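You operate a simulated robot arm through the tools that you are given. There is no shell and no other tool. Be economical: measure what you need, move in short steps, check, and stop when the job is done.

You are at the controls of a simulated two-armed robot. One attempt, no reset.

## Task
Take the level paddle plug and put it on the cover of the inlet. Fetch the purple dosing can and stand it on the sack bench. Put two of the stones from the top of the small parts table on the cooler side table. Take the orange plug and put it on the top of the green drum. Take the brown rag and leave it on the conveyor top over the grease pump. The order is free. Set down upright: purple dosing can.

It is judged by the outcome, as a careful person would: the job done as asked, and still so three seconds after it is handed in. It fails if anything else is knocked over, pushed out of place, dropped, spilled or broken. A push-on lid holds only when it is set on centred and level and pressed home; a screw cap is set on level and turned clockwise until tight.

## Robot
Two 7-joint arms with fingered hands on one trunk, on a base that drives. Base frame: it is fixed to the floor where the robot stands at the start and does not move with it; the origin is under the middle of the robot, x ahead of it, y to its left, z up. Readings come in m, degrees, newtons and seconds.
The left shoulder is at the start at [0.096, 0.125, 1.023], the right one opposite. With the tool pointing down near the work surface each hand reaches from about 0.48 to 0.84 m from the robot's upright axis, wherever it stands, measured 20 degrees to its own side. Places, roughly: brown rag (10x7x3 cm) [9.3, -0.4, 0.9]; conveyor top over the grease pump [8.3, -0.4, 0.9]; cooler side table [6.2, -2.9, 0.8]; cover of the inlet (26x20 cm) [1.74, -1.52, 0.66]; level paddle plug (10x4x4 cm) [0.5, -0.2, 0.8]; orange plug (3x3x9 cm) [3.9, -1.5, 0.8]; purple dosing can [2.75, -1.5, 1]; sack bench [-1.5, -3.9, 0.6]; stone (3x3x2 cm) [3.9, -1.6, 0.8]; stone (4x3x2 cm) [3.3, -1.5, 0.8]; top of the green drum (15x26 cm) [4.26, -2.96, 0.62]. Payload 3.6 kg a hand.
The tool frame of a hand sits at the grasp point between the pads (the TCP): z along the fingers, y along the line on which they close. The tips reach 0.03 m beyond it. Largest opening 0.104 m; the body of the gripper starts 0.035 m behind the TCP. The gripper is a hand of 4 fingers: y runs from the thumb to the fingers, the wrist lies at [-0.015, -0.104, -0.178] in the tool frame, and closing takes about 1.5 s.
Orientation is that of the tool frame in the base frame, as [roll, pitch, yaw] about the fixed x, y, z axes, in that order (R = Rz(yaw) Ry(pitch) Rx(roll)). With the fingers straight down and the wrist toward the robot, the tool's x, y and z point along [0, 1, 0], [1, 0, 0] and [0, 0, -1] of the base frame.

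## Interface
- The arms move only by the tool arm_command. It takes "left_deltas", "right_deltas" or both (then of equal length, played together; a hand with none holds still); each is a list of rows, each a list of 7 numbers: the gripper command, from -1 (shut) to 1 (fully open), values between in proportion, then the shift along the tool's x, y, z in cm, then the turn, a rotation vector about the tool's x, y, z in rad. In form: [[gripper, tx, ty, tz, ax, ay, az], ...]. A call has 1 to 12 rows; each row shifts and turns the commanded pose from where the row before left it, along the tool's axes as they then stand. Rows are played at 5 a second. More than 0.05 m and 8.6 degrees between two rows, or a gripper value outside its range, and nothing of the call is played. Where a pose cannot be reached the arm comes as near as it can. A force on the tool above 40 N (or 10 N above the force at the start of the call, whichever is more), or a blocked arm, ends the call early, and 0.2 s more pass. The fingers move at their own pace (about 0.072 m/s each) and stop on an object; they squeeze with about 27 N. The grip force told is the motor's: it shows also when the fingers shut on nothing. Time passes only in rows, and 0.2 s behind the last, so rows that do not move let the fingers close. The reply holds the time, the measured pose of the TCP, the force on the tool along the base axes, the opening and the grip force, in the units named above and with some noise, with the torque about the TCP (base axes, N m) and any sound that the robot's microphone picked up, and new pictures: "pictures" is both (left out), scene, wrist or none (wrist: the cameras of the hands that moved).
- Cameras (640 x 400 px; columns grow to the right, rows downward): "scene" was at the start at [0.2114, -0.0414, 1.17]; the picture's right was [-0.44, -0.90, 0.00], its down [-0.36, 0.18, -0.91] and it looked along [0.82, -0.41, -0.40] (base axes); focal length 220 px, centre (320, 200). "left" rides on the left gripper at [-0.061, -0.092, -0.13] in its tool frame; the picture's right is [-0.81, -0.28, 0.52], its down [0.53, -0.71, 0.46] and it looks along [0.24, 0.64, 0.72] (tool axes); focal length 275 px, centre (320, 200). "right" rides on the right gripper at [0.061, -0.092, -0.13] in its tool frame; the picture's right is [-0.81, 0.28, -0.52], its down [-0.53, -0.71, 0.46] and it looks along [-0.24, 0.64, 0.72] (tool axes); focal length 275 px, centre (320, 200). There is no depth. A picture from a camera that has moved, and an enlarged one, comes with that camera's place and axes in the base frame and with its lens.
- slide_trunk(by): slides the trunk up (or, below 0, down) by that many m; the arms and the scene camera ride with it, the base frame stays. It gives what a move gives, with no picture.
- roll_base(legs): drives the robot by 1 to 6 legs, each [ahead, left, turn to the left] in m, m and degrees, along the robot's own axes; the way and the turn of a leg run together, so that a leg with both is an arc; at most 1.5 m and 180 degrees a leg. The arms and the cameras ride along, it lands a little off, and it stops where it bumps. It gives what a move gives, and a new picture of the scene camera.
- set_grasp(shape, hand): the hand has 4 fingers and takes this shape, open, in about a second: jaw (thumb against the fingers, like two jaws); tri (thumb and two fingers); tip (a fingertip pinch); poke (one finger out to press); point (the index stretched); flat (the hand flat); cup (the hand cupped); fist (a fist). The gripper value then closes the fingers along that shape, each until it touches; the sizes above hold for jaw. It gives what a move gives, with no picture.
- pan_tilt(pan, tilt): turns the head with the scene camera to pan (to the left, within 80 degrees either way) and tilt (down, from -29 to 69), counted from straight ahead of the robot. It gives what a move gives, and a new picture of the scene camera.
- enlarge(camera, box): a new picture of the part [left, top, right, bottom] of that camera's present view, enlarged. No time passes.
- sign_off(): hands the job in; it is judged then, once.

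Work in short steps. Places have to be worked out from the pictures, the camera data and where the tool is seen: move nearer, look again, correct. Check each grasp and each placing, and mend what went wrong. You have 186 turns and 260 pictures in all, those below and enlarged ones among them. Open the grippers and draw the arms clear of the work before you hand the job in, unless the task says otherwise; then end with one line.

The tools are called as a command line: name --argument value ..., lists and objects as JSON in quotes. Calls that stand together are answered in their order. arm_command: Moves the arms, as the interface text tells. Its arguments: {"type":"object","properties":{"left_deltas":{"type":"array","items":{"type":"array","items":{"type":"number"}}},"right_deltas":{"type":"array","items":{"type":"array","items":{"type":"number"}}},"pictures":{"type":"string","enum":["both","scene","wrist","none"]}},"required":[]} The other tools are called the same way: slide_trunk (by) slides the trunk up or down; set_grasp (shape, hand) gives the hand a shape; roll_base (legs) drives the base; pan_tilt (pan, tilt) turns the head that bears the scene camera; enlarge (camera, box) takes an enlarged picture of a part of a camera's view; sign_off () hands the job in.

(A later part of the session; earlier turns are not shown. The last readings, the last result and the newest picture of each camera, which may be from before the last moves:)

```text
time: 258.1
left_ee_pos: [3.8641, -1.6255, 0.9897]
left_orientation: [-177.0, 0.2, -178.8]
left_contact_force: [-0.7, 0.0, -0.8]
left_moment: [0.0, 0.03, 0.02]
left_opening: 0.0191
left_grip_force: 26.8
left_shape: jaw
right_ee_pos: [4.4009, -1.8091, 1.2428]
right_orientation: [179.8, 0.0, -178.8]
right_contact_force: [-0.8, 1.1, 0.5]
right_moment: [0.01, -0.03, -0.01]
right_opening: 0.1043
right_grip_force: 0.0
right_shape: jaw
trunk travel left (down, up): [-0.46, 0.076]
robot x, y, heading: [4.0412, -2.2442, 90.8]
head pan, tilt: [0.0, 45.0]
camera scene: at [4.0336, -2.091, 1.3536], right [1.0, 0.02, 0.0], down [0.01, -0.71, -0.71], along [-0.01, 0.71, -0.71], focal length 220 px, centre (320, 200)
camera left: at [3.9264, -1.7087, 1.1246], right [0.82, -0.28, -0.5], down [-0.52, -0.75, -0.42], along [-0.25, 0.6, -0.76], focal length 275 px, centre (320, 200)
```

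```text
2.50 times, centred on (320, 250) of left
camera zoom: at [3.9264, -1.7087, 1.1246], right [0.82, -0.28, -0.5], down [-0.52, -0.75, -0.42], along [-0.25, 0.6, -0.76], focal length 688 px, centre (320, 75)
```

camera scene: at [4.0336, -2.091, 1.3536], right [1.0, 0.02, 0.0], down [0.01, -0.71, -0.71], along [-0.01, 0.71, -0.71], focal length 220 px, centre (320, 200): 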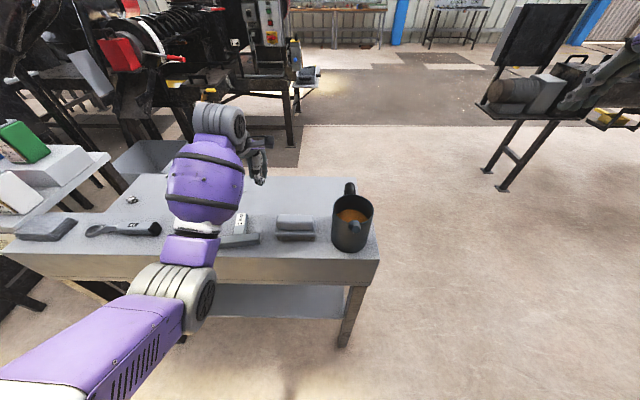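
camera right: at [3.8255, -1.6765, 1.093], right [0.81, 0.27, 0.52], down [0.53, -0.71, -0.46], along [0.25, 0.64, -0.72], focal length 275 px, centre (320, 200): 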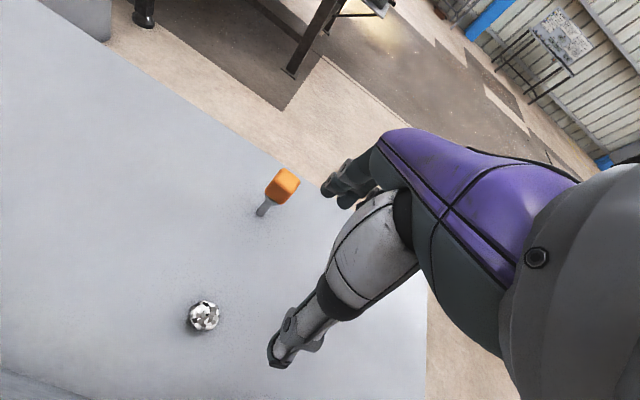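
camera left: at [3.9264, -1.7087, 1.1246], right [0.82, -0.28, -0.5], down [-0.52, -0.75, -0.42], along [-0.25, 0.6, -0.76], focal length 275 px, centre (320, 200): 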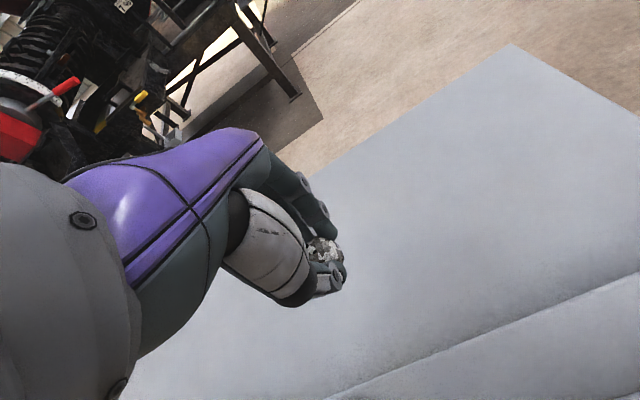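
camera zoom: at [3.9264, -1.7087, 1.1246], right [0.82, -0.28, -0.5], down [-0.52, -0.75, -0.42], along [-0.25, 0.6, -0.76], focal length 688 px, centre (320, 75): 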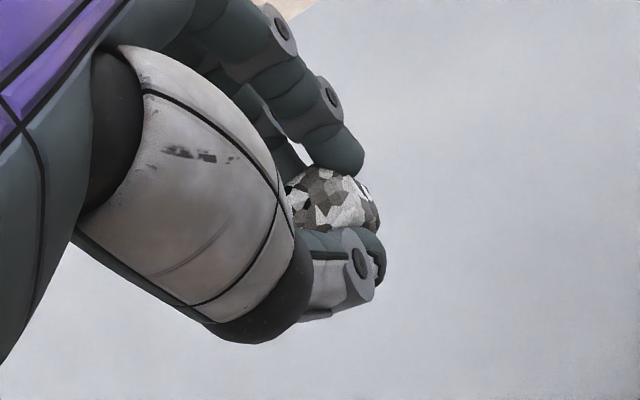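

The stone is firmly held. I raise the left hand and draw it back.

arm_command --left_deltas '[[-1, 0, 0, -4.5, 0, 0, 0], [-1, 0, 0, -4.5, 0, 0, 0], [-1, 0, -3, -3, 0, 0, 0], [-1, 0, -3, -3, 0, 0, 0], [-1, 0, -3, -3, 0, 0, 0], [-1, 0, -3, -3, 0, 0, 0], [-1, 0, -3, -3, 0, 0, 0], [-1, 0, 0, 0, 0, 0, 0]]' --pictures "scene"

```text
time: 259.9
left_ee_pos: [3.8657, -1.7611, 1.236]
left_orientation: [-176.9, 0.1, -178.7]
left_contact_force: [-0.3, 1.1, -0.2]
left_moment: [0.0, 0.01, -0.03]
left_opening: 0.0189
left_grip_force: 27.0
left_shape: jaw
right_ee_pos: [4.401, -1.8087, 1.2439]
right_orientation: [179.9, 0.1, -178.7]
right_contact_force: [-0.5, -0.2, -0.5]
right_moment: [0.0, 0.0, 0.01]
right_opening: 0.1039
right_grip_force: 0.0
right_shape: jaw
trunk travel left (down, up): [-0.46, 0.076]
robot x, y, heading: [4.0378, -2.2453, 91.1]
head pan, tilt: [0.0, 45.0]
camera scene: at [4.0335, -2.0903, 1.3535], right [1.0, 0.02, 0.0], down [0.01, -0.71, -0.71], along [-0.01, 0.71, -0.71], focal length 220 px, centre (320, 200)
```

scene: 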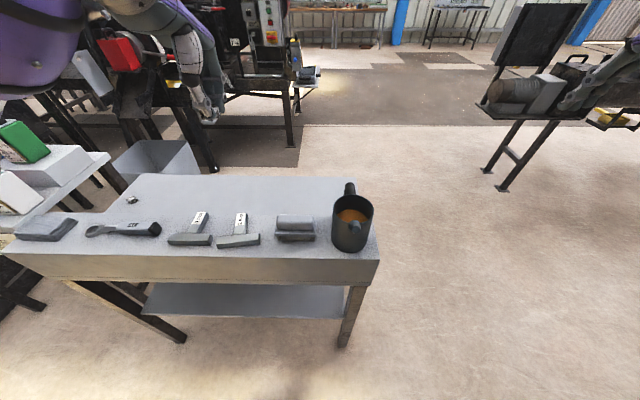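

I check whether the gauges on the shelf were disturbed by the forearm.

enlarge --camera "scene" --box '[150, 190, 330, 270]'

```text
3.56 times, centred on (240, 230) of scene
camera zoom: at [4.0335, -2.0903, 1.3535], right [1.0, 0.02, 0.0], down [0.01, -0.71, -0.71], along [-0.01, 0.71, -0.71], focal length 783 px, centre (604, 93)
```

zoom: 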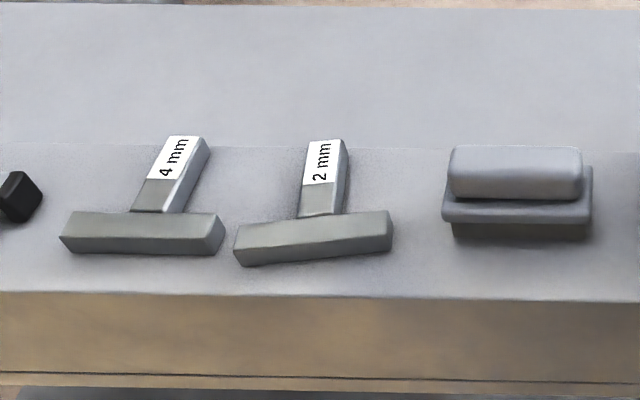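

The 2 mm gauge is turned a few degrees but at its place (centre within mm); I leave it. Now I strafe left so the right hand can take the other stone at about [3.345, -1.537].

roll_base --legs '[[0, 0.9, -1.0]]'

slide_trunk --by 0.07

```text
time: 268.2
left_ee_pos: [2.9716, -1.7668, 1.2369]
left_orientation: [-177.1, 0.2, -180.0]
left_contact_force: [0.1, 0.0, -0.3]
left_moment: [-0.02, 0.01, -0.02]
left_opening: 0.0188
left_grip_force: 26.9
left_shape: jaw
right_ee_pos: [3.5047, -1.8256, 1.2434]
right_orientation: [179.9, 0.0, 179.9]
right_contact_force: [0.2, -0.2, -0.1]
right_moment: [-0.04, 0.01, -0.02]
right_opening: 0.1038
right_grip_force: 0.0
right_shape: jaw
trunk travel left (down, up): [-0.46, 0.076]
robot x, y, heading: [3.1353, -2.2513, 90.2]
head pan, tilt: [0.0, 45.0]
camera scene: at [3.1319, -2.1, 1.3536], right [1.0, 0.0, 0.0], down [0.0, -0.71, -0.71], along [0.0, 0.71, -0.71], focal length 220 px, centre (320, 200)
```

scene: 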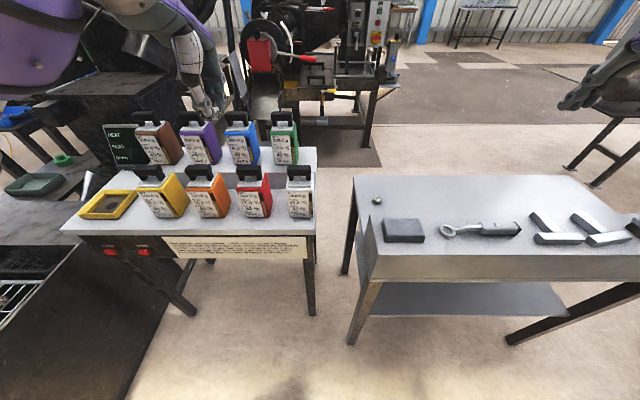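

```text
time: 269.2
left_ee_pos: [2.9716, -1.7667, 1.3059]
left_orientation: [-176.9, 0.1, 179.9]
left_contact_force: [-0.3, -0.9, -0.6]
left_moment: [0.0, 0.03, 0.0]
left_opening: 0.0192
left_grip_force: 27.5
left_shape: jaw
right_ee_pos: [3.5046, -1.8244, 1.313]
right_orientation: [-179.9, -0.1, -180.0]
right_contact_force: [-0.2, 1.2, -0.2]
right_moment: [-0.04, 0.0, 0.02]
right_opening: 0.1037
right_grip_force: 0.1
right_shape: jaw
trunk travel left (down, up): [-0.53, 0.006]
robot x, y, heading: [3.1313, -2.2546, 90.2]
head pan, tilt: [0.0, 45.0]
```

Stone B is at [3.336, -1.541]. I bring the right hand left, then forward and down to above it.

arm_command --right_deltas '[[1, 4.2, 0, 1.5, 0, 0, 0], [1, 4.2, 0, 1.5, 0, 0, 0], [1, 4.2, 0, 1.5, 0, 0, 0], [1, 4.2, 0, 1.5, 0, 0, 0], [1, 0, 3.6, 3.2, 0, 0, 0], [1, 0, 3.6, 3.2, 0, 0, 0], [1, 0, 3.6, 3.2, 0, 0, 0], [1, 0, 3.6, 3.2, 0, 0, 0], [1, 0, 3.6, 3.2, 0, 0, 0], [1, 0, 3.6, 3.2, 0, 0, 0], [1, 0, 3.6, 3.2, 0, 0, 0], [1, 0, 3.1, 3.2, 0, 0, 0]]'

```text
time: 271.9
left_ee_pos: [2.9713, -1.7681, 1.3066]
left_orientation: [-176.9, 0.1, -179.9]
left_contact_force: [0.7, 0.0, -0.3]
left_moment: [0.0, 0.0, 0.0]
left_opening: 0.0192
left_grip_force: 27.2
left_shape: jaw
right_ee_pos: [3.3735, -1.6305, 1.0461]
right_orientation: [179.8, 0.0, 180.0]
right_contact_force: [-0.4, -0.9, -0.2]
right_moment: [0.02, 0.04, -0.02]
right_opening: 0.1039
right_grip_force: 0.0
right_shape: jaw
right hand out of reach, approached as far as the arm can: row 10, 11, 12
trunk travel left (down, up): [-0.53, 0.006]
robot x, y, heading: [3.1338, -2.2504, 89.9]
head pan, tilt: [0.0, 45.0]
camera scene: at [3.1322, -2.1609, 1.4314], right [1.0, 0.0, 0.0], down [0.0, -0.71, -0.71], along [0.0, 0.71, -0.71], focal length 220 px, centre (320, 200)
camera right: at [3.3121, -1.7225, 1.1772], right [0.81, 0.27, 0.52], down [0.53, -0.71, -0.46], along [0.24, 0.65, -0.72], focal length 275 px, centre (320, 200)
```

scene: 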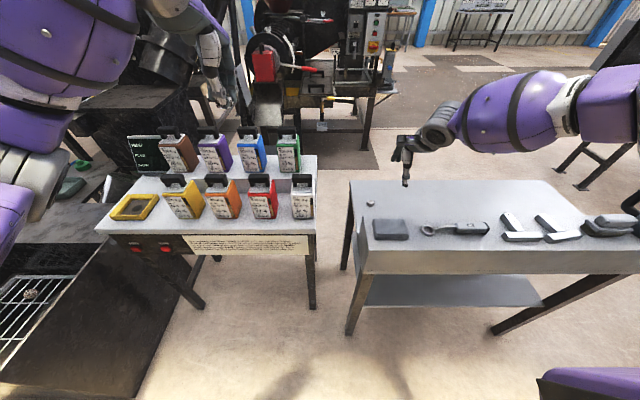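
right: 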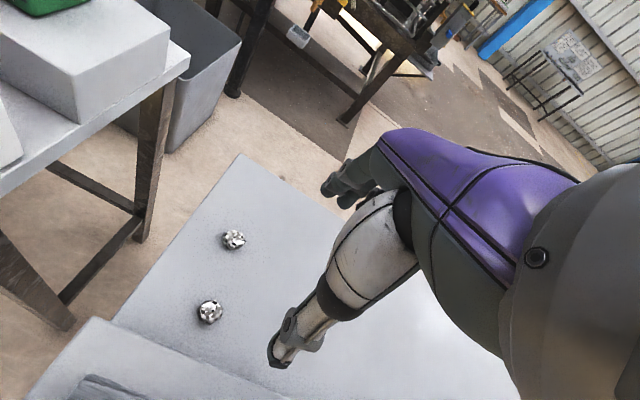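

Two stones lie here: [3.357, -1.636] and [3.336, -1.537]. I take the farther one, clear of the shelf; rolling 7 cm closer for reach.

roll_base --legs '[[0.07, 0, 0]]'

arm_command --right_deltas '[[1, 3.5, 0, 2, 0, 0, 0], [1, 0, 0, 3, 0, 0, 0], [0.5, 0, 2.5, 3, 0, 0, 0], [0.5, 0, 0, 1, 0, 0, 0], [0.5, 0, 0, 0, 0, 0, 0]]'

```text
time: 272.9
left_ee_pos: [2.9709, -1.6987, 1.3059]
left_orientation: [-177.1, 0.2, 180.0]
left_contact_force: [0.6, 0.5, -0.3]
left_moment: [-0.04, 0.01, 0.0]
left_opening: 0.019
left_grip_force: 26.8
left_shape: jaw
right_ee_pos: [3.374, -1.5609, 1.0474]
right_orientation: [179.8, -0.1, 180.0]
right_contact_force: [-0.2, 0.2, 0.8]
right_moment: [0.02, 0.01, 0.03]
right_opening: 0.1041
right_grip_force: 0.0
right_shape: jaw
trunk travel left (down, up): [-0.53, 0.006]
robot x, y, heading: [3.132, -2.1819, 90.1]
head pan, tilt: [0.0, 45.0]
camera scene: at [3.132, -2.0915, 1.4315], right [1.0, 0.0, 0.0], down [0.0, -0.71, -0.71], along [0.0, 0.71, -0.71], focal length 220 px, centre (320, 200)
```

scene: 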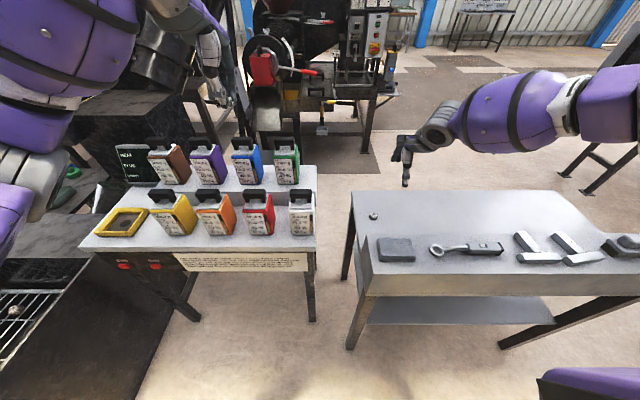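

```text
time: 274.1
left_ee_pos: [2.9711, -1.6969, 1.3063]
left_orientation: [-177.1, 0.2, 180.0]
left_contact_force: [0.6, 0.1, -1.0]
left_moment: [0.01, -0.01, 0.01]
left_opening: 0.019
left_grip_force: 26.9
left_shape: jaw
right_ee_pos: [3.3681, -1.594, 1.0021]
right_orientation: [179.8, 0.0, 179.9]
right_contact_force: [-0.9, -0.1, -0.2]
right_moment: [-0.01, -0.03, 0.03]
right_opening: 0.0784
right_grip_force: 0.1
right_shape: jaw
right hand out of reach, approached as far as the arm can: row 1, 2, 3, 4
trunk travel left (down, up): [-0.53, 0.006]
robot x, y, heading: [3.1353, -2.1794, 90.0]
head pan, tilt: [0.0, 45.0]
camera scene: at [3.1321, -2.0916, 1.4314], right [1.0, 0.0, 0.0], down [0.0, -0.71, -0.71], along [0.0, 0.71, -0.71], focal length 220 px, centre (320, 200)
camera right: at [3.3063, -1.6867, 1.1329], right [0.81, 0.27, 0.52], down [0.53, -0.71, -0.46], along [0.24, 0.65, -0.72], focal length 275 px, centre (320, 200)
```

scene: 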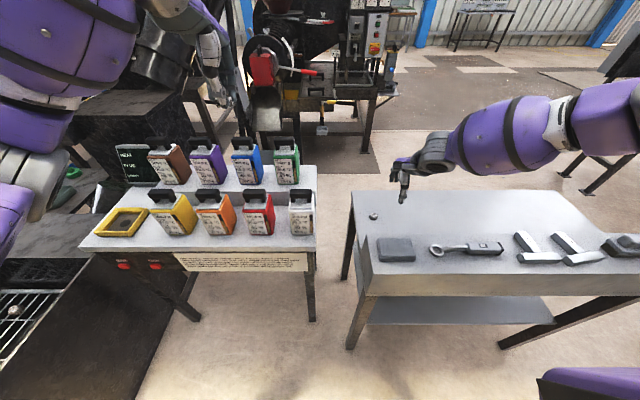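
right: 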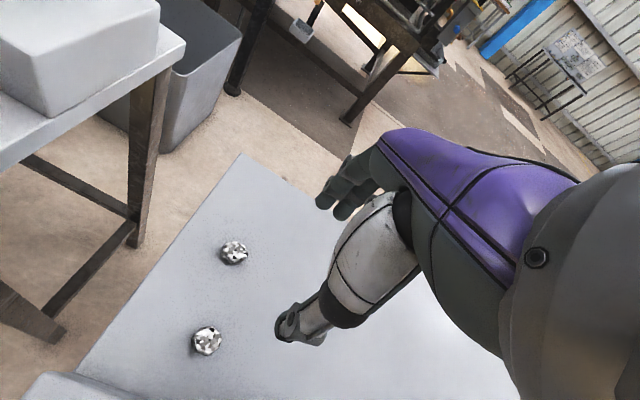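

The right arm is at a joint limit in this wrist-back pose. I draw the left hand (with stone) back clear of the cans, and turn the right hand 45° so its forearm comes from the right.

arm_command --left_deltas '[[-1, 0, -4, 0, 0, 0, 0], [-1, 0, -4, 0, 0, 0, 0], [-1, 0, -4, 0, 0, 0, 0], [-1, 0, -4, 0, 0, 0, 0], [-1, 0, 0, 0, 0, 0, 0], [-1, 0, 0, 0, 0, 0, 0], [-1, 0, 0, 0, 0, 0, 0], [-1, 0, 0, 0, 0, 0, 0]]' --right_deltas '[[0.5, 0, -2, -2, 0, 0, 0], [0.5, 0, 0, 0, 0, 0, -0.131], [0.5, 0, 0, 0, 0, 0, -0.131], [0.5, 0, 0, 0, 0, 0, -0.131], [0.5, 0, 0, 0, 0, 0, -0.131], [0.5, 0, 0, 0, 0, 0, -0.131], [0.5, 0, 0, 0, 0, 0, -0.131], [0.5, 0, 0, 0, 0, 0, 0]]' --pictures "scene"

```text
time: 275.9
left_ee_pos: [2.9715, -1.8569, 1.3154]
left_orientation: [-177.1, 0.2, -179.9]
left_contact_force: [0.2, 0.2, -0.7]
left_moment: [0.03, -0.02, -0.04]
left_opening: 0.019
left_grip_force: 26.9
left_shape: jaw
right_ee_pos: [3.368, -1.6135, 1.022]
right_orientation: [179.9, 0.1, -134.9]
right_contact_force: [0.2, 0.0, 0.0]
right_moment: [-0.02, 0.01, 0.0]
right_opening: 0.0783
right_grip_force: 0.1
right_shape: jaw
trunk travel left (down, up): [-0.53, 0.006]
robot x, y, heading: [3.1354, -2.1796, 89.9]
head pan, tilt: [0.0, 45.0]
camera scene: at [3.1319, -2.0918, 1.4314], right [1.0, 0.0, 0.0], down [0.0, -0.71, -0.71], along [0.0, 0.71, -0.71], focal length 220 px, centre (320, 200)
```

scene: 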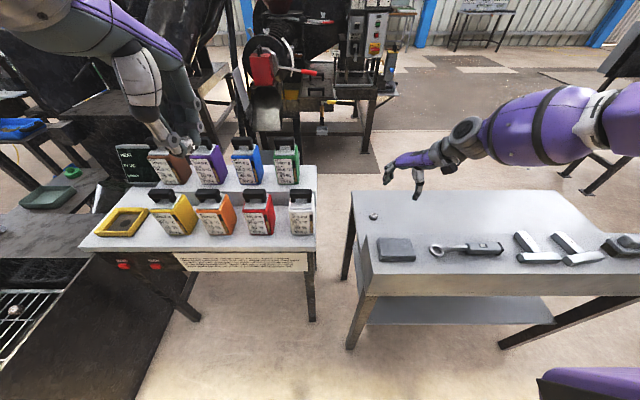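

I move the right hand over the stone at the present height, then lower the trunk.

arm_command --right_deltas '[[0.5, -1.0, 2.6, 0, 0, 0, 0], [0.5, -1.0, 2.6, 0, 0, 0, 0], [0.5, -1.1, 2.5, 0, 0, 0, 0], [0.5, 0, 0, 0, 0, 0, 0]]' --pictures "wrist"

slide_trunk --by -0.13

arm_command --right_deltas '[[0.5, 0, 0, 0, 0, 0, 0]]'

```text
time: 276.9
left_ee_pos: [2.971, -1.8581, 1.3161]
left_orientation: [-177.1, 0.2, 179.9]
left_contact_force: [-0.8, 1.5, 0.2]
left_moment: [-0.02, 0.02, -0.02]
left_opening: 0.0188
left_grip_force: 27.6
left_shape: jaw
right_ee_pos: [3.3432, -1.5869, 1.0505]
right_orientation: [179.9, 0.1, -134.9]
right_contact_force: [0.2, -0.1, 0.1]
right_moment: [0.0, -0.02, 0.0]
right_opening: 0.0784
right_grip_force: 0.0
right_shape: jaw
right hand out of reach, approached as far as the arm can: row 1, 2, 3
trunk travel left (down, up): [-0.53, 0.006]
robot x, y, heading: [3.1316, -2.1817, 90.1]
head pan, tilt: [0.0, 45.0]
camera right: at [3.3642, -1.697, 1.1821], right [0.38, 0.77, 0.52], down [0.88, -0.13, -0.46], along [-0.28, 0.63, -0.72], focal length 275 px, centre (320, 200)
```

right: 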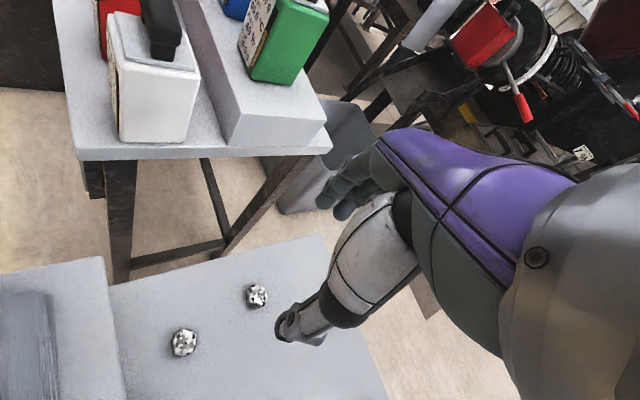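

```text
time: 278.4
left_ee_pos: [2.9719, -1.8584, 1.1851]
left_orientation: [-177.1, 0.1, -179.9]
left_contact_force: [0.4, -0.7, -0.9]
left_moment: [-0.01, 0.0, 0.02]
left_opening: 0.019
left_grip_force: 27.1
left_shape: jaw
right_ee_pos: [3.3435, -1.5895, 0.9228]
right_orientation: [179.8, 0.1, -134.8]
right_contact_force: [1.1, -0.4, -0.3]
right_moment: [0.01, 0.0, 0.01]
right_opening: 0.0784
right_grip_force: 0.1
right_shape: jaw
trunk travel left (down, up): [-0.4, 0.136]
robot x, y, heading: [3.1335, -2.1824, 89.8]
head pan, tilt: [0.0, 45.0]
```

```text
time: 278.9
left_ee_pos: [2.9708, -1.8579, 1.1851]
left_orientation: [-177.1, 0.2, -179.9]
left_contact_force: [-1.0, 0.3, -0.9]
left_moment: [0.01, -0.01, -0.01]
left_opening: 0.019
left_grip_force: 26.9
left_shape: jaw
right_ee_pos: [3.3439, -1.5887, 0.9217]
right_orientation: [179.9, 0.1, -135.0]
right_contact_force: [-0.8, -0.4, 0.5]
right_moment: [-0.01, -0.01, 0.02]
right_opening: 0.0781
right_grip_force: 0.0
right_shape: jaw
trunk travel left (down, up): [-0.4, 0.136]
robot x, y, heading: [3.1365, -2.1809, 89.4]
head pan, tilt: [0.0, 45.0]
camera scene: at [3.132, -2.0057, 1.286], right [1.0, 0.0, 0.0], down [0.0, -0.71, -0.71], along [0.0, 0.71, -0.71], focal length 220 px, centre (320, 200)
camera right: at [3.3649, -1.6975, 1.0527], right [0.38, 0.77, 0.52], down [0.88, -0.13, -0.46], along [-0.28, 0.63, -0.72], focal length 275 px, centre (320, 200)
```

scene: 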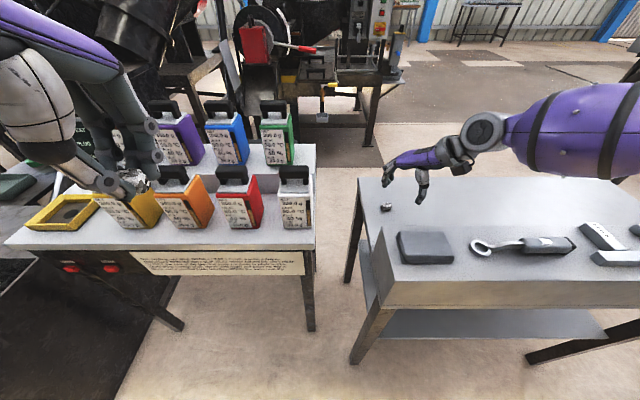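
right: 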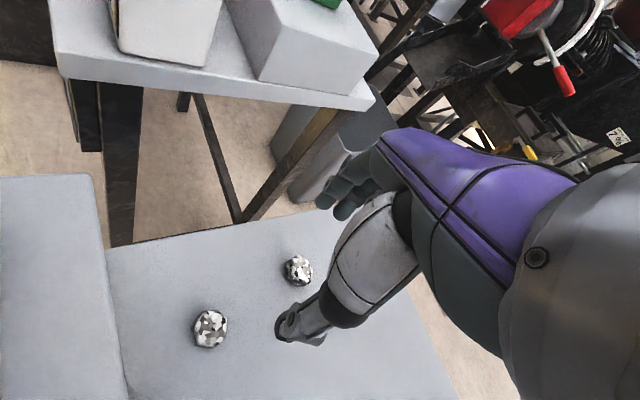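

S2 at [3.340, -1.542]. I go forward the remaining 4.7 cm and part way down.

arm_command --right_deltas '[[0.3, -1.0, 1.2, 1.5, 0, 0, 0], [0.3, -1.0, 1.2, 1.5, 0, 0, 0], [0.3, -1.0, 1.2, 1.5, 0, 0, 0], [0.3, 0, 0, 0, 0, 0, 0]]'

```text
time: 279.9
left_ee_pos: [2.9708, -1.8581, 1.1852]
left_orientation: [-177.1, 0.3, -179.9]
left_contact_force: [0.5, -1.2, -0.5]
left_moment: [-0.01, 0.01, 0.02]
left_opening: 0.019
left_grip_force: 26.7
left_shape: jaw
right_ee_pos: [3.3387, -1.5429, 0.8758]
right_orientation: [179.9, 0.1, -134.9]
right_contact_force: [0.1, 0.3, 0.4]
right_moment: [0.0, -0.01, -0.03]
right_opening: 0.0678
right_grip_force: 0.1
right_shape: jaw
trunk travel left (down, up): [-0.4, 0.136]
robot x, y, heading: [3.1348, -2.1805, 90.2]
head pan, tilt: [0.0, 45.0]
camera scene: at [3.1321, -2.0061, 1.286], right [1.0, 0.0, 0.0], down [0.0, -0.71, -0.71], along [0.0, 0.71, -0.71], focal length 220 px, centre (320, 200)
camera right: at [3.36, -1.6514, 1.0075], right [0.38, 0.77, 0.52], down [0.88, -0.13, -0.46], along [-0.28, 0.63, -0.72], focal length 275 px, centre (320, 200)
```

scene: 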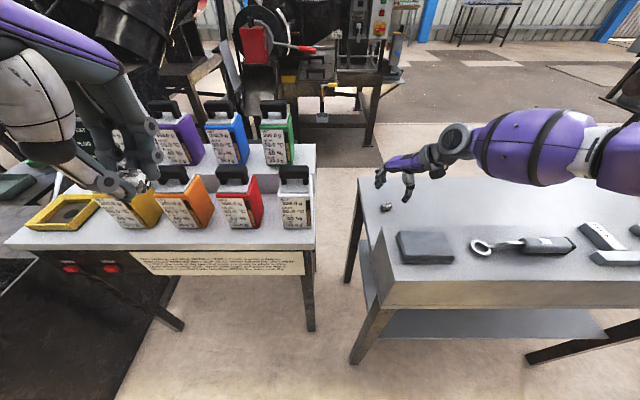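
right: 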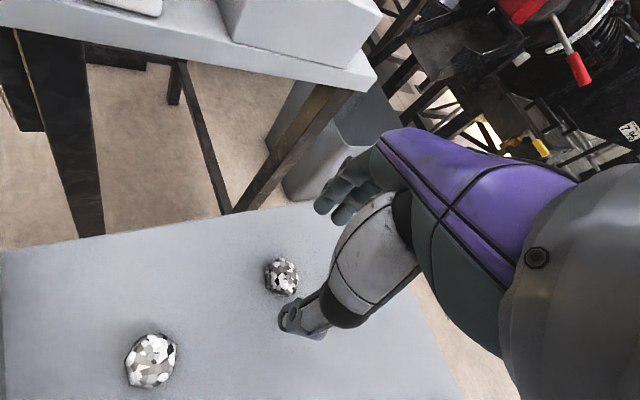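

Aligned. Descending 6 cm and closing gently.

arm_command --right_deltas '[[0.3, -0.2, 0.2, 2.5, 0, 0, 0], [0.2, 0, 0, 2, 0, 0, 0], [0.2, 0, 0, 0.8, 0, 0, 0], [0.2, 0, 0, 0.5, 0, 0, 0], [0.2, 0, 0, 0.3, 0, 0, 0], [0.2, 0, 0, 0, 0, 0, 0]]' --pictures "wrist"

```text
time: 281.2
left_ee_pos: [2.9713, -1.8573, 1.1854]
left_orientation: [-177.1, 0.2, -180.0]
left_contact_force: [-0.1, 0.8, 0.1]
left_moment: [-0.03, -0.02, 0.01]
left_opening: 0.0191
left_grip_force: 27.3
left_shape: jaw
right_ee_pos: [3.3391, -1.5392, 0.814]
right_orientation: [179.9, 0.1, -134.9]
right_contact_force: [0.4, -0.8, 0.1]
right_moment: [-0.03, 0.01, 0.02]
right_opening: 0.0629
right_grip_force: 0.0
right_shape: jaw
trunk travel left (down, up): [-0.4, 0.136]
robot x, y, heading: [3.133, -2.1843, 89.9]
head pan, tilt: [0.0, 45.0]
camera right: at [3.3602, -1.6478, 0.9463], right [0.38, 0.77, 0.52], down [0.88, -0.13, -0.46], along [-0.28, 0.63, -0.72], focal length 275 px, centre (320, 200)
```

right: 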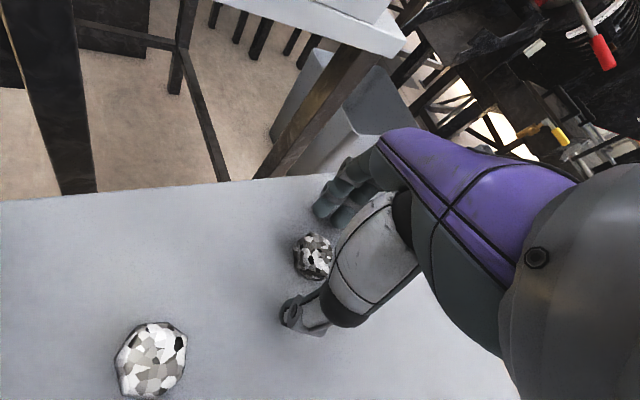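

The stone is centred between the fingers. I lower 4 mm more, close, and lift.

arm_command --right_deltas '[[0.2, 0, 0, 0.4, 0, 0, 0], [-0.3, 0, 0, 0, 0, 0, 0], [-1, 0, 0, 0, 0, 0, 0], [-1, 0, 0, 0, 0, 0, 0], [-1, 0, 0, 0, 0, 0, 0], [-1, 0, 0, 0, 0, 0, 0], [-1, 0, 0, 0, 0, 0, 0], [-1, 0, 0, -2, 0, 0, 0], [-1, 0, 0, -4, 0, 0, 0], [-1, 0, 0, -4, 0, 0, 0]]' --pictures "wrist"

```text
time: 283.4
left_ee_pos: [2.9715, -1.8579, 1.1852]
left_orientation: [-177.1, 0.2, -179.9]
left_contact_force: [0.2, 0.3, 0.0]
left_moment: [0.01, 0.0, -0.03]
left_opening: 0.0189
left_grip_force: 27.6
left_shape: jaw
right_ee_pos: [3.3391, -1.5399, 0.9131]
right_orientation: [180.0, 0.0, -134.9]
right_contact_force: [0.3, -0.8, -0.7]
right_moment: [0.03, 0.02, 0.03]
right_opening: 0.0202
right_grip_force: 27.5
right_shape: jaw
trunk travel left (down, up): [-0.4, 0.136]
robot x, y, heading: [3.1328, -2.1811, 89.9]
head pan, tilt: [0.0, 45.0]
camera right: at [3.3597, -1.6482, 1.0439], right [0.38, 0.77, 0.52], down [0.88, -0.13, -0.46], along [-0.28, 0.63, -0.72], focal length 275 px, centre (320, 200)
```

right: 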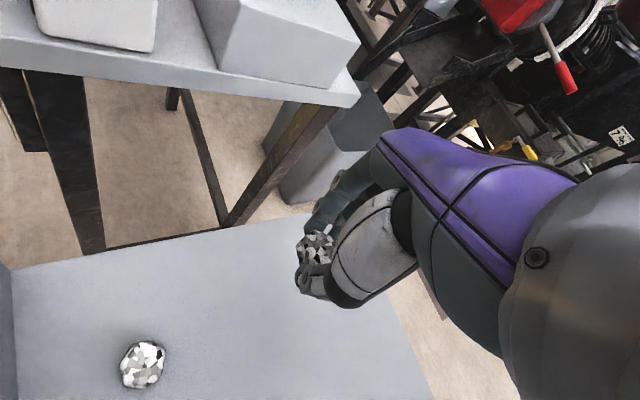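

Both stones are in hand. I raise the trunk and retract the right hand.

slide_trunk --by 0.13

arm_command --right_deltas '[[-1, 0, 0, -4, 0, 0, 0], [-1, 0, 0, -4, 0, 0, 0], [-1, 1.8, -4, -1, 0, 0, 0], [-1, 1.8, -4, -1, 0, 0, 0], [-1, 1.8, -4, -1, 0, 0, 0], [-1, 1.8, -4, -1, 0, 0, 0], [-1, 1.8, -4, 0, 0, 0, 0], [-1, 0, 0, 0, 0, 0, 0]]' --pictures "scene"

```text
time: 285.0
left_ee_pos: [2.9711, -1.8568, 1.3139]
left_orientation: [-176.9, 0.1, 179.9]
left_contact_force: [1.0, 0.4, -0.2]
left_moment: [-0.03, 0.01, -0.04]
left_opening: 0.0189
left_grip_force: 27.3
left_shape: jaw
right_ee_pos: [3.3402, -1.535, 1.1454]
right_orientation: [173.3, 6.7, -135.3]
right_contact_force: [0.2, 0.0, -1.1]
right_moment: [0.05, 0.02, -0.01]
right_opening: 0.0196
right_grip_force: 27.6
right_shape: jaw
trunk travel left (down, up): [-0.53, 0.006]
robot x, y, heading: [3.1337, -2.1768, 90.2]
head pan, tilt: [0.0, 45.0]
```

```text
time: 286.8
left_ee_pos: [2.9721, -1.8575, 1.3144]
left_orientation: [-177.0, 0.2, -179.8]
left_contact_force: [-0.4, 0.4, -0.4]
left_moment: [0.01, 0.0, 0.02]
left_opening: 0.0187
left_grip_force: 27.0
left_shape: jaw
right_ee_pos: [3.4169, -1.7571, 1.2305]
right_orientation: [173.2, 6.8, -135.3]
right_contact_force: [0.1, -1.2, 0.3]
right_moment: [0.01, -0.01, 0.04]
right_opening: 0.0199
right_grip_force: 26.5
right_shape: jaw
trunk travel left (down, up): [-0.53, 0.006]
robot x, y, heading: [3.1345, -2.18, 90.2]
head pan, tilt: [0.0, 45.0]
camera scene: at [3.1314, -2.0908, 1.4313], right [1.0, 0.0, 0.0], down [0.0, -0.71, -0.71], along [0.0, 0.71, -0.71], focal length 220 px, centre (320, 200)
```

scene: 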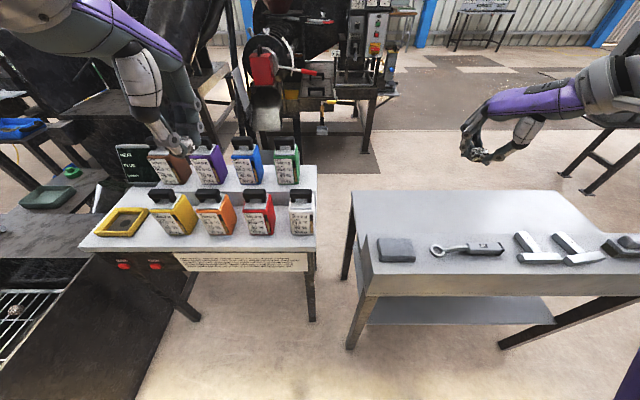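

Now to the cooler side table. I back off slightly, turn right, and drive along the aisle between parts table and drums, then look.

roll_base --legs '[[-0.12, 0, 0], [0, 0, -90], [1.3, 0, 0]]'

pan_tilt --pan -15 --tilt 15

enlarge --camera "scene" --box '[180, 80, 500, 280]'

```text
time: 298.0
left_ee_pos: [4.7611, -2.14, 1.315]
left_orientation: [-177.1, 0.1, 90.0]
left_contact_force: [0.4, 0.2, -0.2]
left_moment: [-0.03, 0.03, 0.0]
left_opening: 0.0187
left_grip_force: 26.8
left_shape: jaw
right_ee_pos: [4.8596, -2.5858, 1.231]
right_orientation: [173.0, 6.9, 134.6]
right_contact_force: [0.1, -0.8, 0.8]
right_moment: [0.0, -0.01, -0.04]
right_opening: 0.0199
right_grip_force: 27.1
right_shape: jaw
trunk travel left (down, up): [-0.53, 0.006]
robot x, y, heading: [4.4364, -2.2993, -0.1]
head pan, tilt: [0.0, 45.0]
camera scene: at [4.5252, -2.3018, 1.4315], right [0.0, -1.0, 0.0], down [-0.71, 0.0, -0.71], along [0.71, 0.0, -0.71], focal length 220 px, centre (320, 200)
```

scene: 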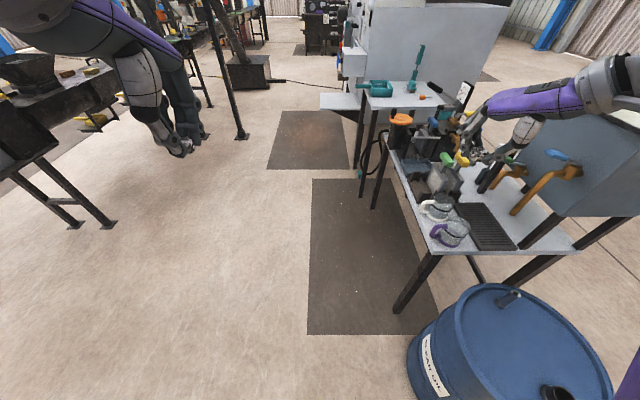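

```text
time: 299.0
left_ee_pos: [4.7604, -2.1407, 1.3153]
left_orientation: [-177.1, 0.2, 90.1]
left_contact_force: [0.0, -0.6, -0.7]
left_moment: [0.05, 0.01, 0.0]
left_opening: 0.0189
left_grip_force: 27.1
left_shape: jaw
right_ee_pos: [4.8592, -2.5861, 1.2298]
right_orientation: [173.2, 6.8, 134.6]
right_contact_force: [-0.5, 0.7, -0.3]
right_moment: [-0.01, -0.03, 0.0]
right_opening: 0.0199
right_grip_force: 27.0
right_shape: jaw
trunk travel left (down, up): [-0.53, 0.006]
robot x, y, heading: [4.4358, -2.3034, -0.1]
head pan, tilt: [-15.0, 15.0]
camera scene: at [4.5341, -2.326, 1.4782], right [-0.26, -0.97, 0.0], down [-0.25, 0.07, -0.97], along [0.93, -0.25, -0.26], focal length 220 px, centre (320, 200)
```

scene: 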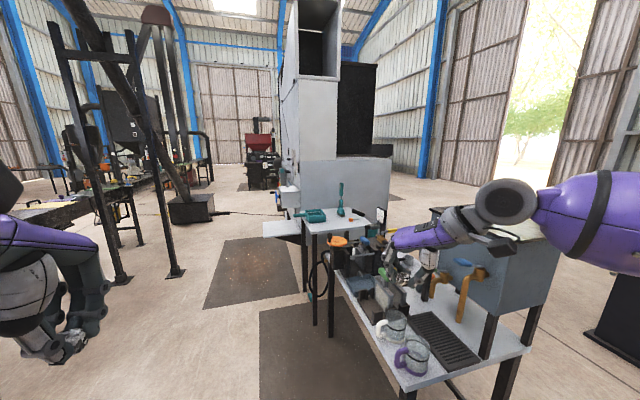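

```text
2.00 times, centred on (340, 180) of scene
camera zoom: at [4.5341, -2.326, 1.4782], right [-0.26, -0.97, 0.0], down [-0.25, 0.07, -0.97], along [0.93, -0.25, -0.26], focal length 440 px, centre (280, 240)
```

zoom: 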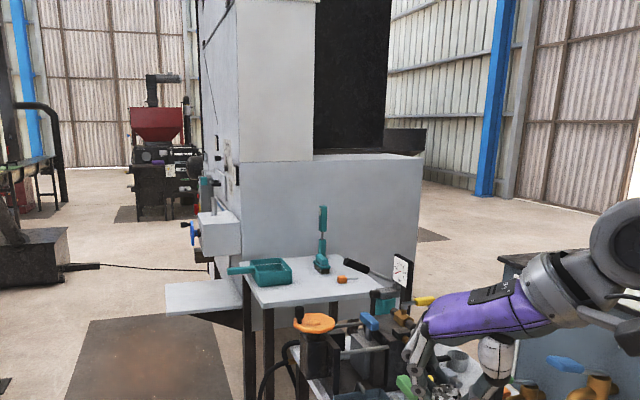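

The target is the small table with the teal tray. I shift left for clearance from the machine table, drive on, then turn to face it from the north.

roll_base --legs '[[0, 0.4, 0], [1.45, 0, 0], [0.2, 0, -90]]'

pan_tilt --pan 0 --tilt 40

```text
time: 313.7
left_ee_pos: [6.1781, -2.3508, 1.315]
left_orientation: [-177.1, 0.1, 0.4]
left_contact_force: [0.4, 0.5, -0.8]
left_moment: [0.02, -0.03, 0.0]
left_opening: 0.0186
left_grip_force: 27.0
left_shape: jaw
right_ee_pos: [5.7328, -2.4547, 1.2308]
right_orientation: [173.2, 6.8, 45.2]
right_contact_force: [0.5, 0.3, -0.9]
right_moment: [0.03, 0.0, 0.01]
right_opening: 0.0197
right_grip_force: 26.7
right_shape: jaw
trunk travel left (down, up): [-0.53, 0.006]
robot x, y, heading: [6.0111, -2.0279, -89.5]
head pan, tilt: [-15.0, 15.0]
camera scene: at [5.9888, -2.1278, 1.4783], right [-0.97, 0.25, 0.0], down [0.06, 0.25, -0.97], along [-0.24, -0.94, -0.26], focal length 220 px, centre (320, 200)
```

scene: 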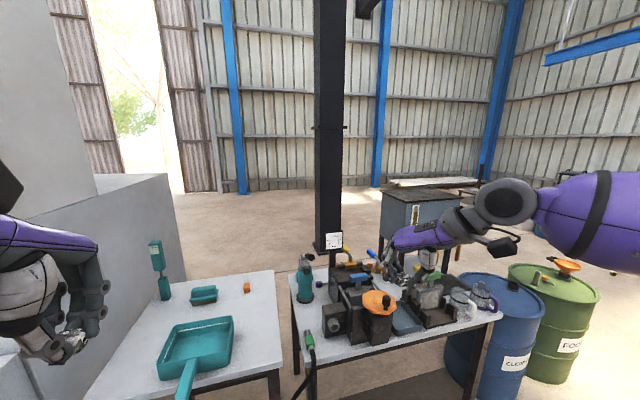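

```text
time: 314.6
left_ee_pos: [6.1788, -2.3509, 1.3157]
left_orientation: [-177.1, 0.2, 0.4]
left_contact_force: [-0.3, 0.1, -1.0]
left_moment: [0.01, -0.02, -0.02]
left_opening: 0.0188
left_grip_force: 27.2
left_shape: jaw
right_ee_pos: [5.7325, -2.4538, 1.2312]
right_orientation: [173.3, 6.8, 45.2]
right_contact_force: [0.2, -0.8, -0.2]
right_moment: [-0.02, 0.02, 0.0]
right_opening: 0.0199
right_grip_force: 27.4
right_shape: jaw
trunk travel left (down, up): [-0.53, 0.006]
robot x, y, heading: [6.0131, -2.0253, -89.4]
head pan, tilt: [0.0, 40.0]
camera scene: at [6.0129, -2.1224, 1.4388], right [-1.0, -0.01, 0.0], down [-0.01, 0.64, -0.77], along [0.01, -0.77, -0.64], focal length 220 px, centre (320, 200)
```

scene: 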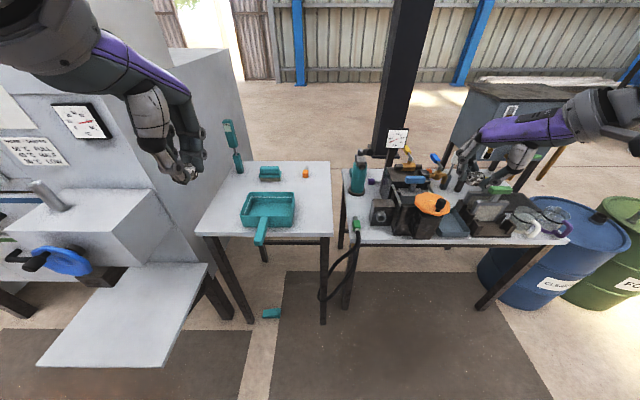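

The table spans x 5.97–6.49, y -3.25 to -2.68; free strips lie left and right of the tray. I plan stone A at [6.42, -2.76] (left hand) and B at [6.055, -2.77] (right hand), from base [6.16, -2.14].

roll_base --legs '[[0.1, 0.15, 0]]'

pan_tilt --pan 0 --tilt 50

```text
time: 316.5
left_ee_pos: [6.329, -2.4506, 1.3145]
left_orientation: [-177.2, 0.2, 0.5]
left_contact_force: [-0.2, 0.6, 0.2]
left_moment: [0.0, 0.01, 0.03]
left_opening: 0.0185
left_grip_force: 27.6
left_shape: jaw
right_ee_pos: [5.8827, -2.5546, 1.2299]
right_orientation: [173.2, 6.9, 45.2]
right_contact_force: [1.2, 0.5, -1.5]
right_moment: [-0.04, 0.02, 0.01]
right_opening: 0.0198
right_grip_force: 27.2
right_shape: jaw
trunk travel left (down, up): [-0.53, 0.006]
robot x, y, heading: [6.1671, -2.1242, -89.8]
head pan, tilt: [0.0, 40.0]
camera scene: at [6.163, -2.2221, 1.4387], right [-1.0, -0.01, 0.0], down [-0.01, 0.64, -0.77], along [0.01, -0.77, -0.64], focal length 220 px, centre (320, 200)
```

scene: 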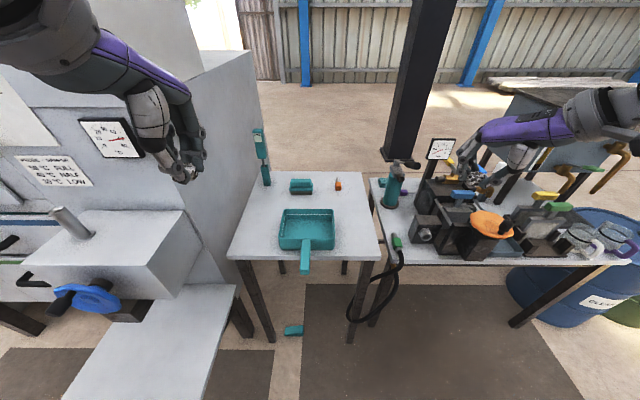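

```text
time: 317.2
left_ee_pos: [6.3288, -2.4506, 1.3149]
left_orientation: [-177.0, 0.2, 0.5]
left_contact_force: [0.1, 0.7, -0.6]
left_moment: [0.02, -0.01, 0.01]
left_opening: 0.0187
left_grip_force: 27.1
left_shape: jaw
right_ee_pos: [5.8829, -2.5536, 1.2298]
right_orientation: [173.0, 6.9, 45.1]
right_contact_force: [0.7, 0.1, -0.3]
right_moment: [0.02, -0.01, 0.02]
right_opening: 0.0199
right_grip_force: 27.1
right_shape: jaw
trunk travel left (down, up): [-0.53, 0.006]
robot x, y, heading: [6.1656, -2.128, -89.4]
head pan, tilt: [0.0, 50.0]
camera scene: at [6.1632, -2.2143, 1.4246], right [-1.0, -0.01, 0.0], down [-0.01, 0.77, -0.64], along [0.01, -0.64, -0.77], focal length 220 px, centre (320, 200)
```

scene: 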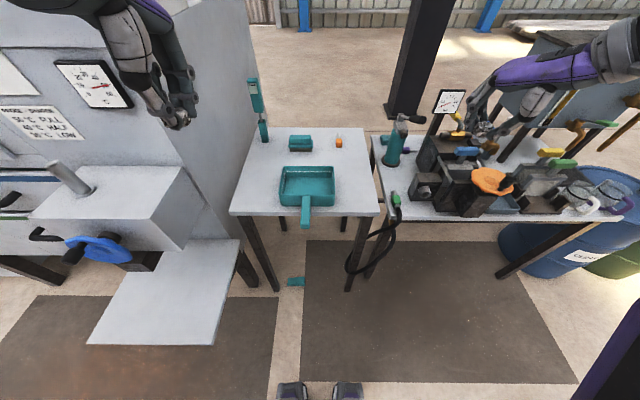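

Left hand first: moving over the left strip of the table while descending.

arm_command --left_deltas '[[-1, 1.0, 3.9, 2.8, 0, 0, 0], [-1, 1.0, 3.9, 2.8, 0, 0, 0], [-1, 1.0, 3.9, 2.8, 0, 0, 0], [-1, 1.0, 3.9, 2.8, 0, 0, 0], [-1, 1.0, 3.9, 2.8, 0, 0, 0], [-1, 1.0, 3.9, 2.8, 0, 0, 0], [-1, 1.0, 3.9, 2.8, 0, 0, 0], [-1, 1.0, 3.9, 2.8, 0, 0, 0], [-1, 0, 0, 4.5, 0, 0, 0], [-1, 0, 0, 4.5, 0, 0, 0], [-1, 0, 0, 0, 0, 0, 0]]'

```text
time: 319.6
left_ee_pos: [6.4106, -2.7436, 0.984]
left_orientation: [-177.0, 0.1, 0.4]
left_contact_force: [-0.1, -0.7, -0.7]
left_moment: [0.02, 0.01, 0.02]
left_opening: 0.0185
left_grip_force: 27.2
left_shape: jaw
right_ee_pos: [5.8828, -2.5527, 1.2302]
right_orientation: [173.1, 6.8, 45.2]
right_contact_force: [-0.5, -0.5, -0.5]
right_moment: [0.0, -0.02, -0.04]
right_opening: 0.02
right_grip_force: 26.8
right_shape: jaw
trunk travel left (down, up): [-0.53, 0.006]
robot x, y, heading: [6.1662, -2.1259, -89.6]
head pan, tilt: [0.0, 50.0]
camera scene: at [6.163, -2.214, 1.4246], right [-1.0, -0.01, 0.0], down [-0.01, 0.77, -0.64], along [0.01, -0.64, -0.77], focal length 220 px, centre (320, 200)
camera left: at [6.3492, -2.6601, 1.1199], right [-0.81, 0.29, -0.5], down [0.53, 0.74, -0.42], along [0.25, -0.61, -0.76], focal length 275 px, centre (320, 200)
```

scene: 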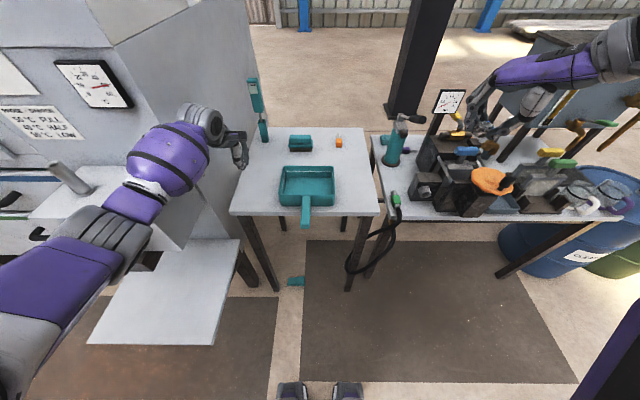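
left: 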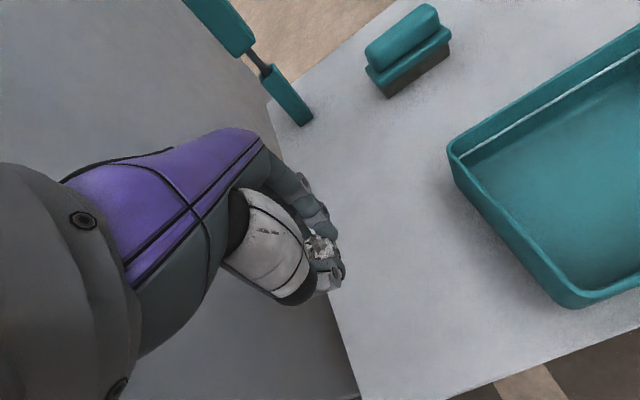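

The strip's middle is about 3 cm to the right of the stone. I shift and lower most of the way.

arm_command --left_deltas '[[-1, -3, 0.5, 2, 0, 0, 0], [-1, 0, 0.5, 4, 0, 0, 0], [-1, 0, 0, 4, 0, 0, 0], [-1, 0, 0, 2, 0, 0, 0], [-1, 0, 0, 0, 0, 0, 0]]'

```text
time: 320.8
left_ee_pos: [6.3803, -2.7577, 0.8798]
left_orientation: [-179.0, 0.4, 0.7]
left_contact_force: [-0.6, 5.9, 27.4]
left_moment: [0.22, -0.07, 0.0]
left_opening: 0.0212
left_grip_force: 27.4
left_shape: jaw
right_ee_pos: [5.8836, -2.5516, 1.2312]
right_orientation: [173.1, 6.9, 45.2]
right_contact_force: [0.3, -0.8, -1.3]
right_moment: [0.02, 0.03, -0.01]
right_opening: 0.0195
right_grip_force: 26.7
right_shape: jaw
trunk travel left (down, up): [-0.53, 0.006]
robot x, y, heading: [6.1657, -2.125, -89.6]
head pan, tilt: [0.0, 50.0]
stopped in row 5 (left hand): the force on the tool passed its limit at 45 N (the readings are from after the stop); the commanded pose is now the measured one
camera scene: at [6.1625, -2.2114, 1.4248], right [-1.0, -0.01, 0.0], down [-0.01, 0.77, -0.64], along [0.01, -0.64, -0.77], focal length 220 px, centre (320, 200)
camera left: at [6.3187, -2.6689, 1.0123], right [-0.82, 0.28, -0.51], down [0.52, 0.73, -0.45], along [0.24, -0.63, -0.74], focal length 275 px, centre (320, 200)
```

scene: 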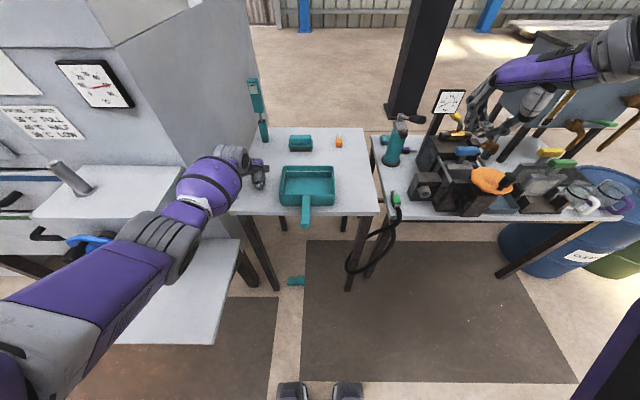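
left: 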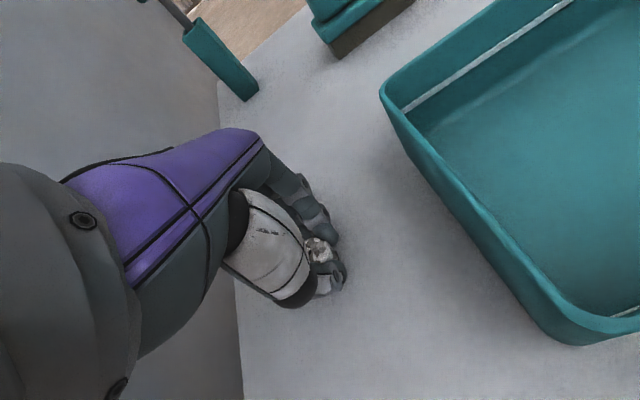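

The stone already touches: the table is at ≈0.85. I ease up, open and rise.

arm_command --left_deltas '[[-1, 0, 0, -0.4, 0, 0, 0], [-0.4, 0, 0, 0, 0, 0, 0], [0.2, 0, 0, 0, 0, 0, 0], [0.3, 0, 0, 0, 0, 0, 0], [0.3, 0, 0, 0, 0, 0, 0], [0.3, 0, 0, -2, 0, 0, 0], [0.3, 0, 0, -4, 0, 0, 0], [0.3, 0, 0, -4, 0, 0, 0]]' --pictures "wrist"

```text
time: 322.6
left_ee_pos: [6.3817, -2.7595, 0.9754]
left_orientation: [-177.9, 0.3, 0.5]
left_contact_force: [-0.2, 1.3, -0.3]
left_moment: [0.04, 0.0, 0.0]
left_opening: 0.0672
left_grip_force: 0.0
left_shape: jaw
right_ee_pos: [5.8831, -2.5537, 1.2294]
right_orientation: [173.1, 6.8, 45.2]
right_contact_force: [-0.6, 0.4, -0.4]
right_moment: [0.0, 0.05, -0.02]
right_opening: 0.0198
right_grip_force: 27.3
right_shape: jaw
trunk travel left (down, up): [-0.53, 0.006]
robot x, y, heading: [6.1626, -2.129, -89.4]
head pan, tilt: [0.0, 50.0]
camera left: at [6.3198, -2.6718, 1.109], right [-0.82, 0.29, -0.5], down [0.52, 0.73, -0.43], along [0.25, -0.62, -0.75], focal length 275 px, centre (320, 200)
```

left: 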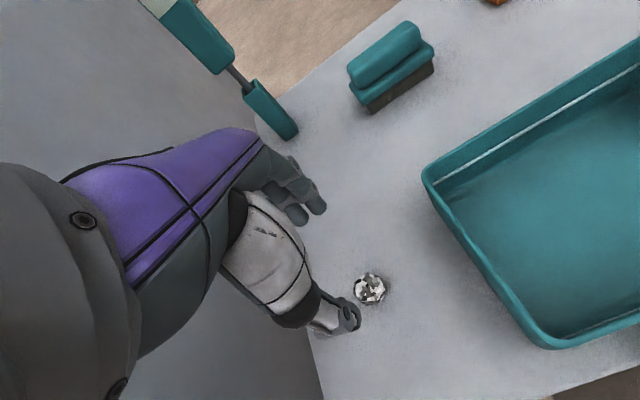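

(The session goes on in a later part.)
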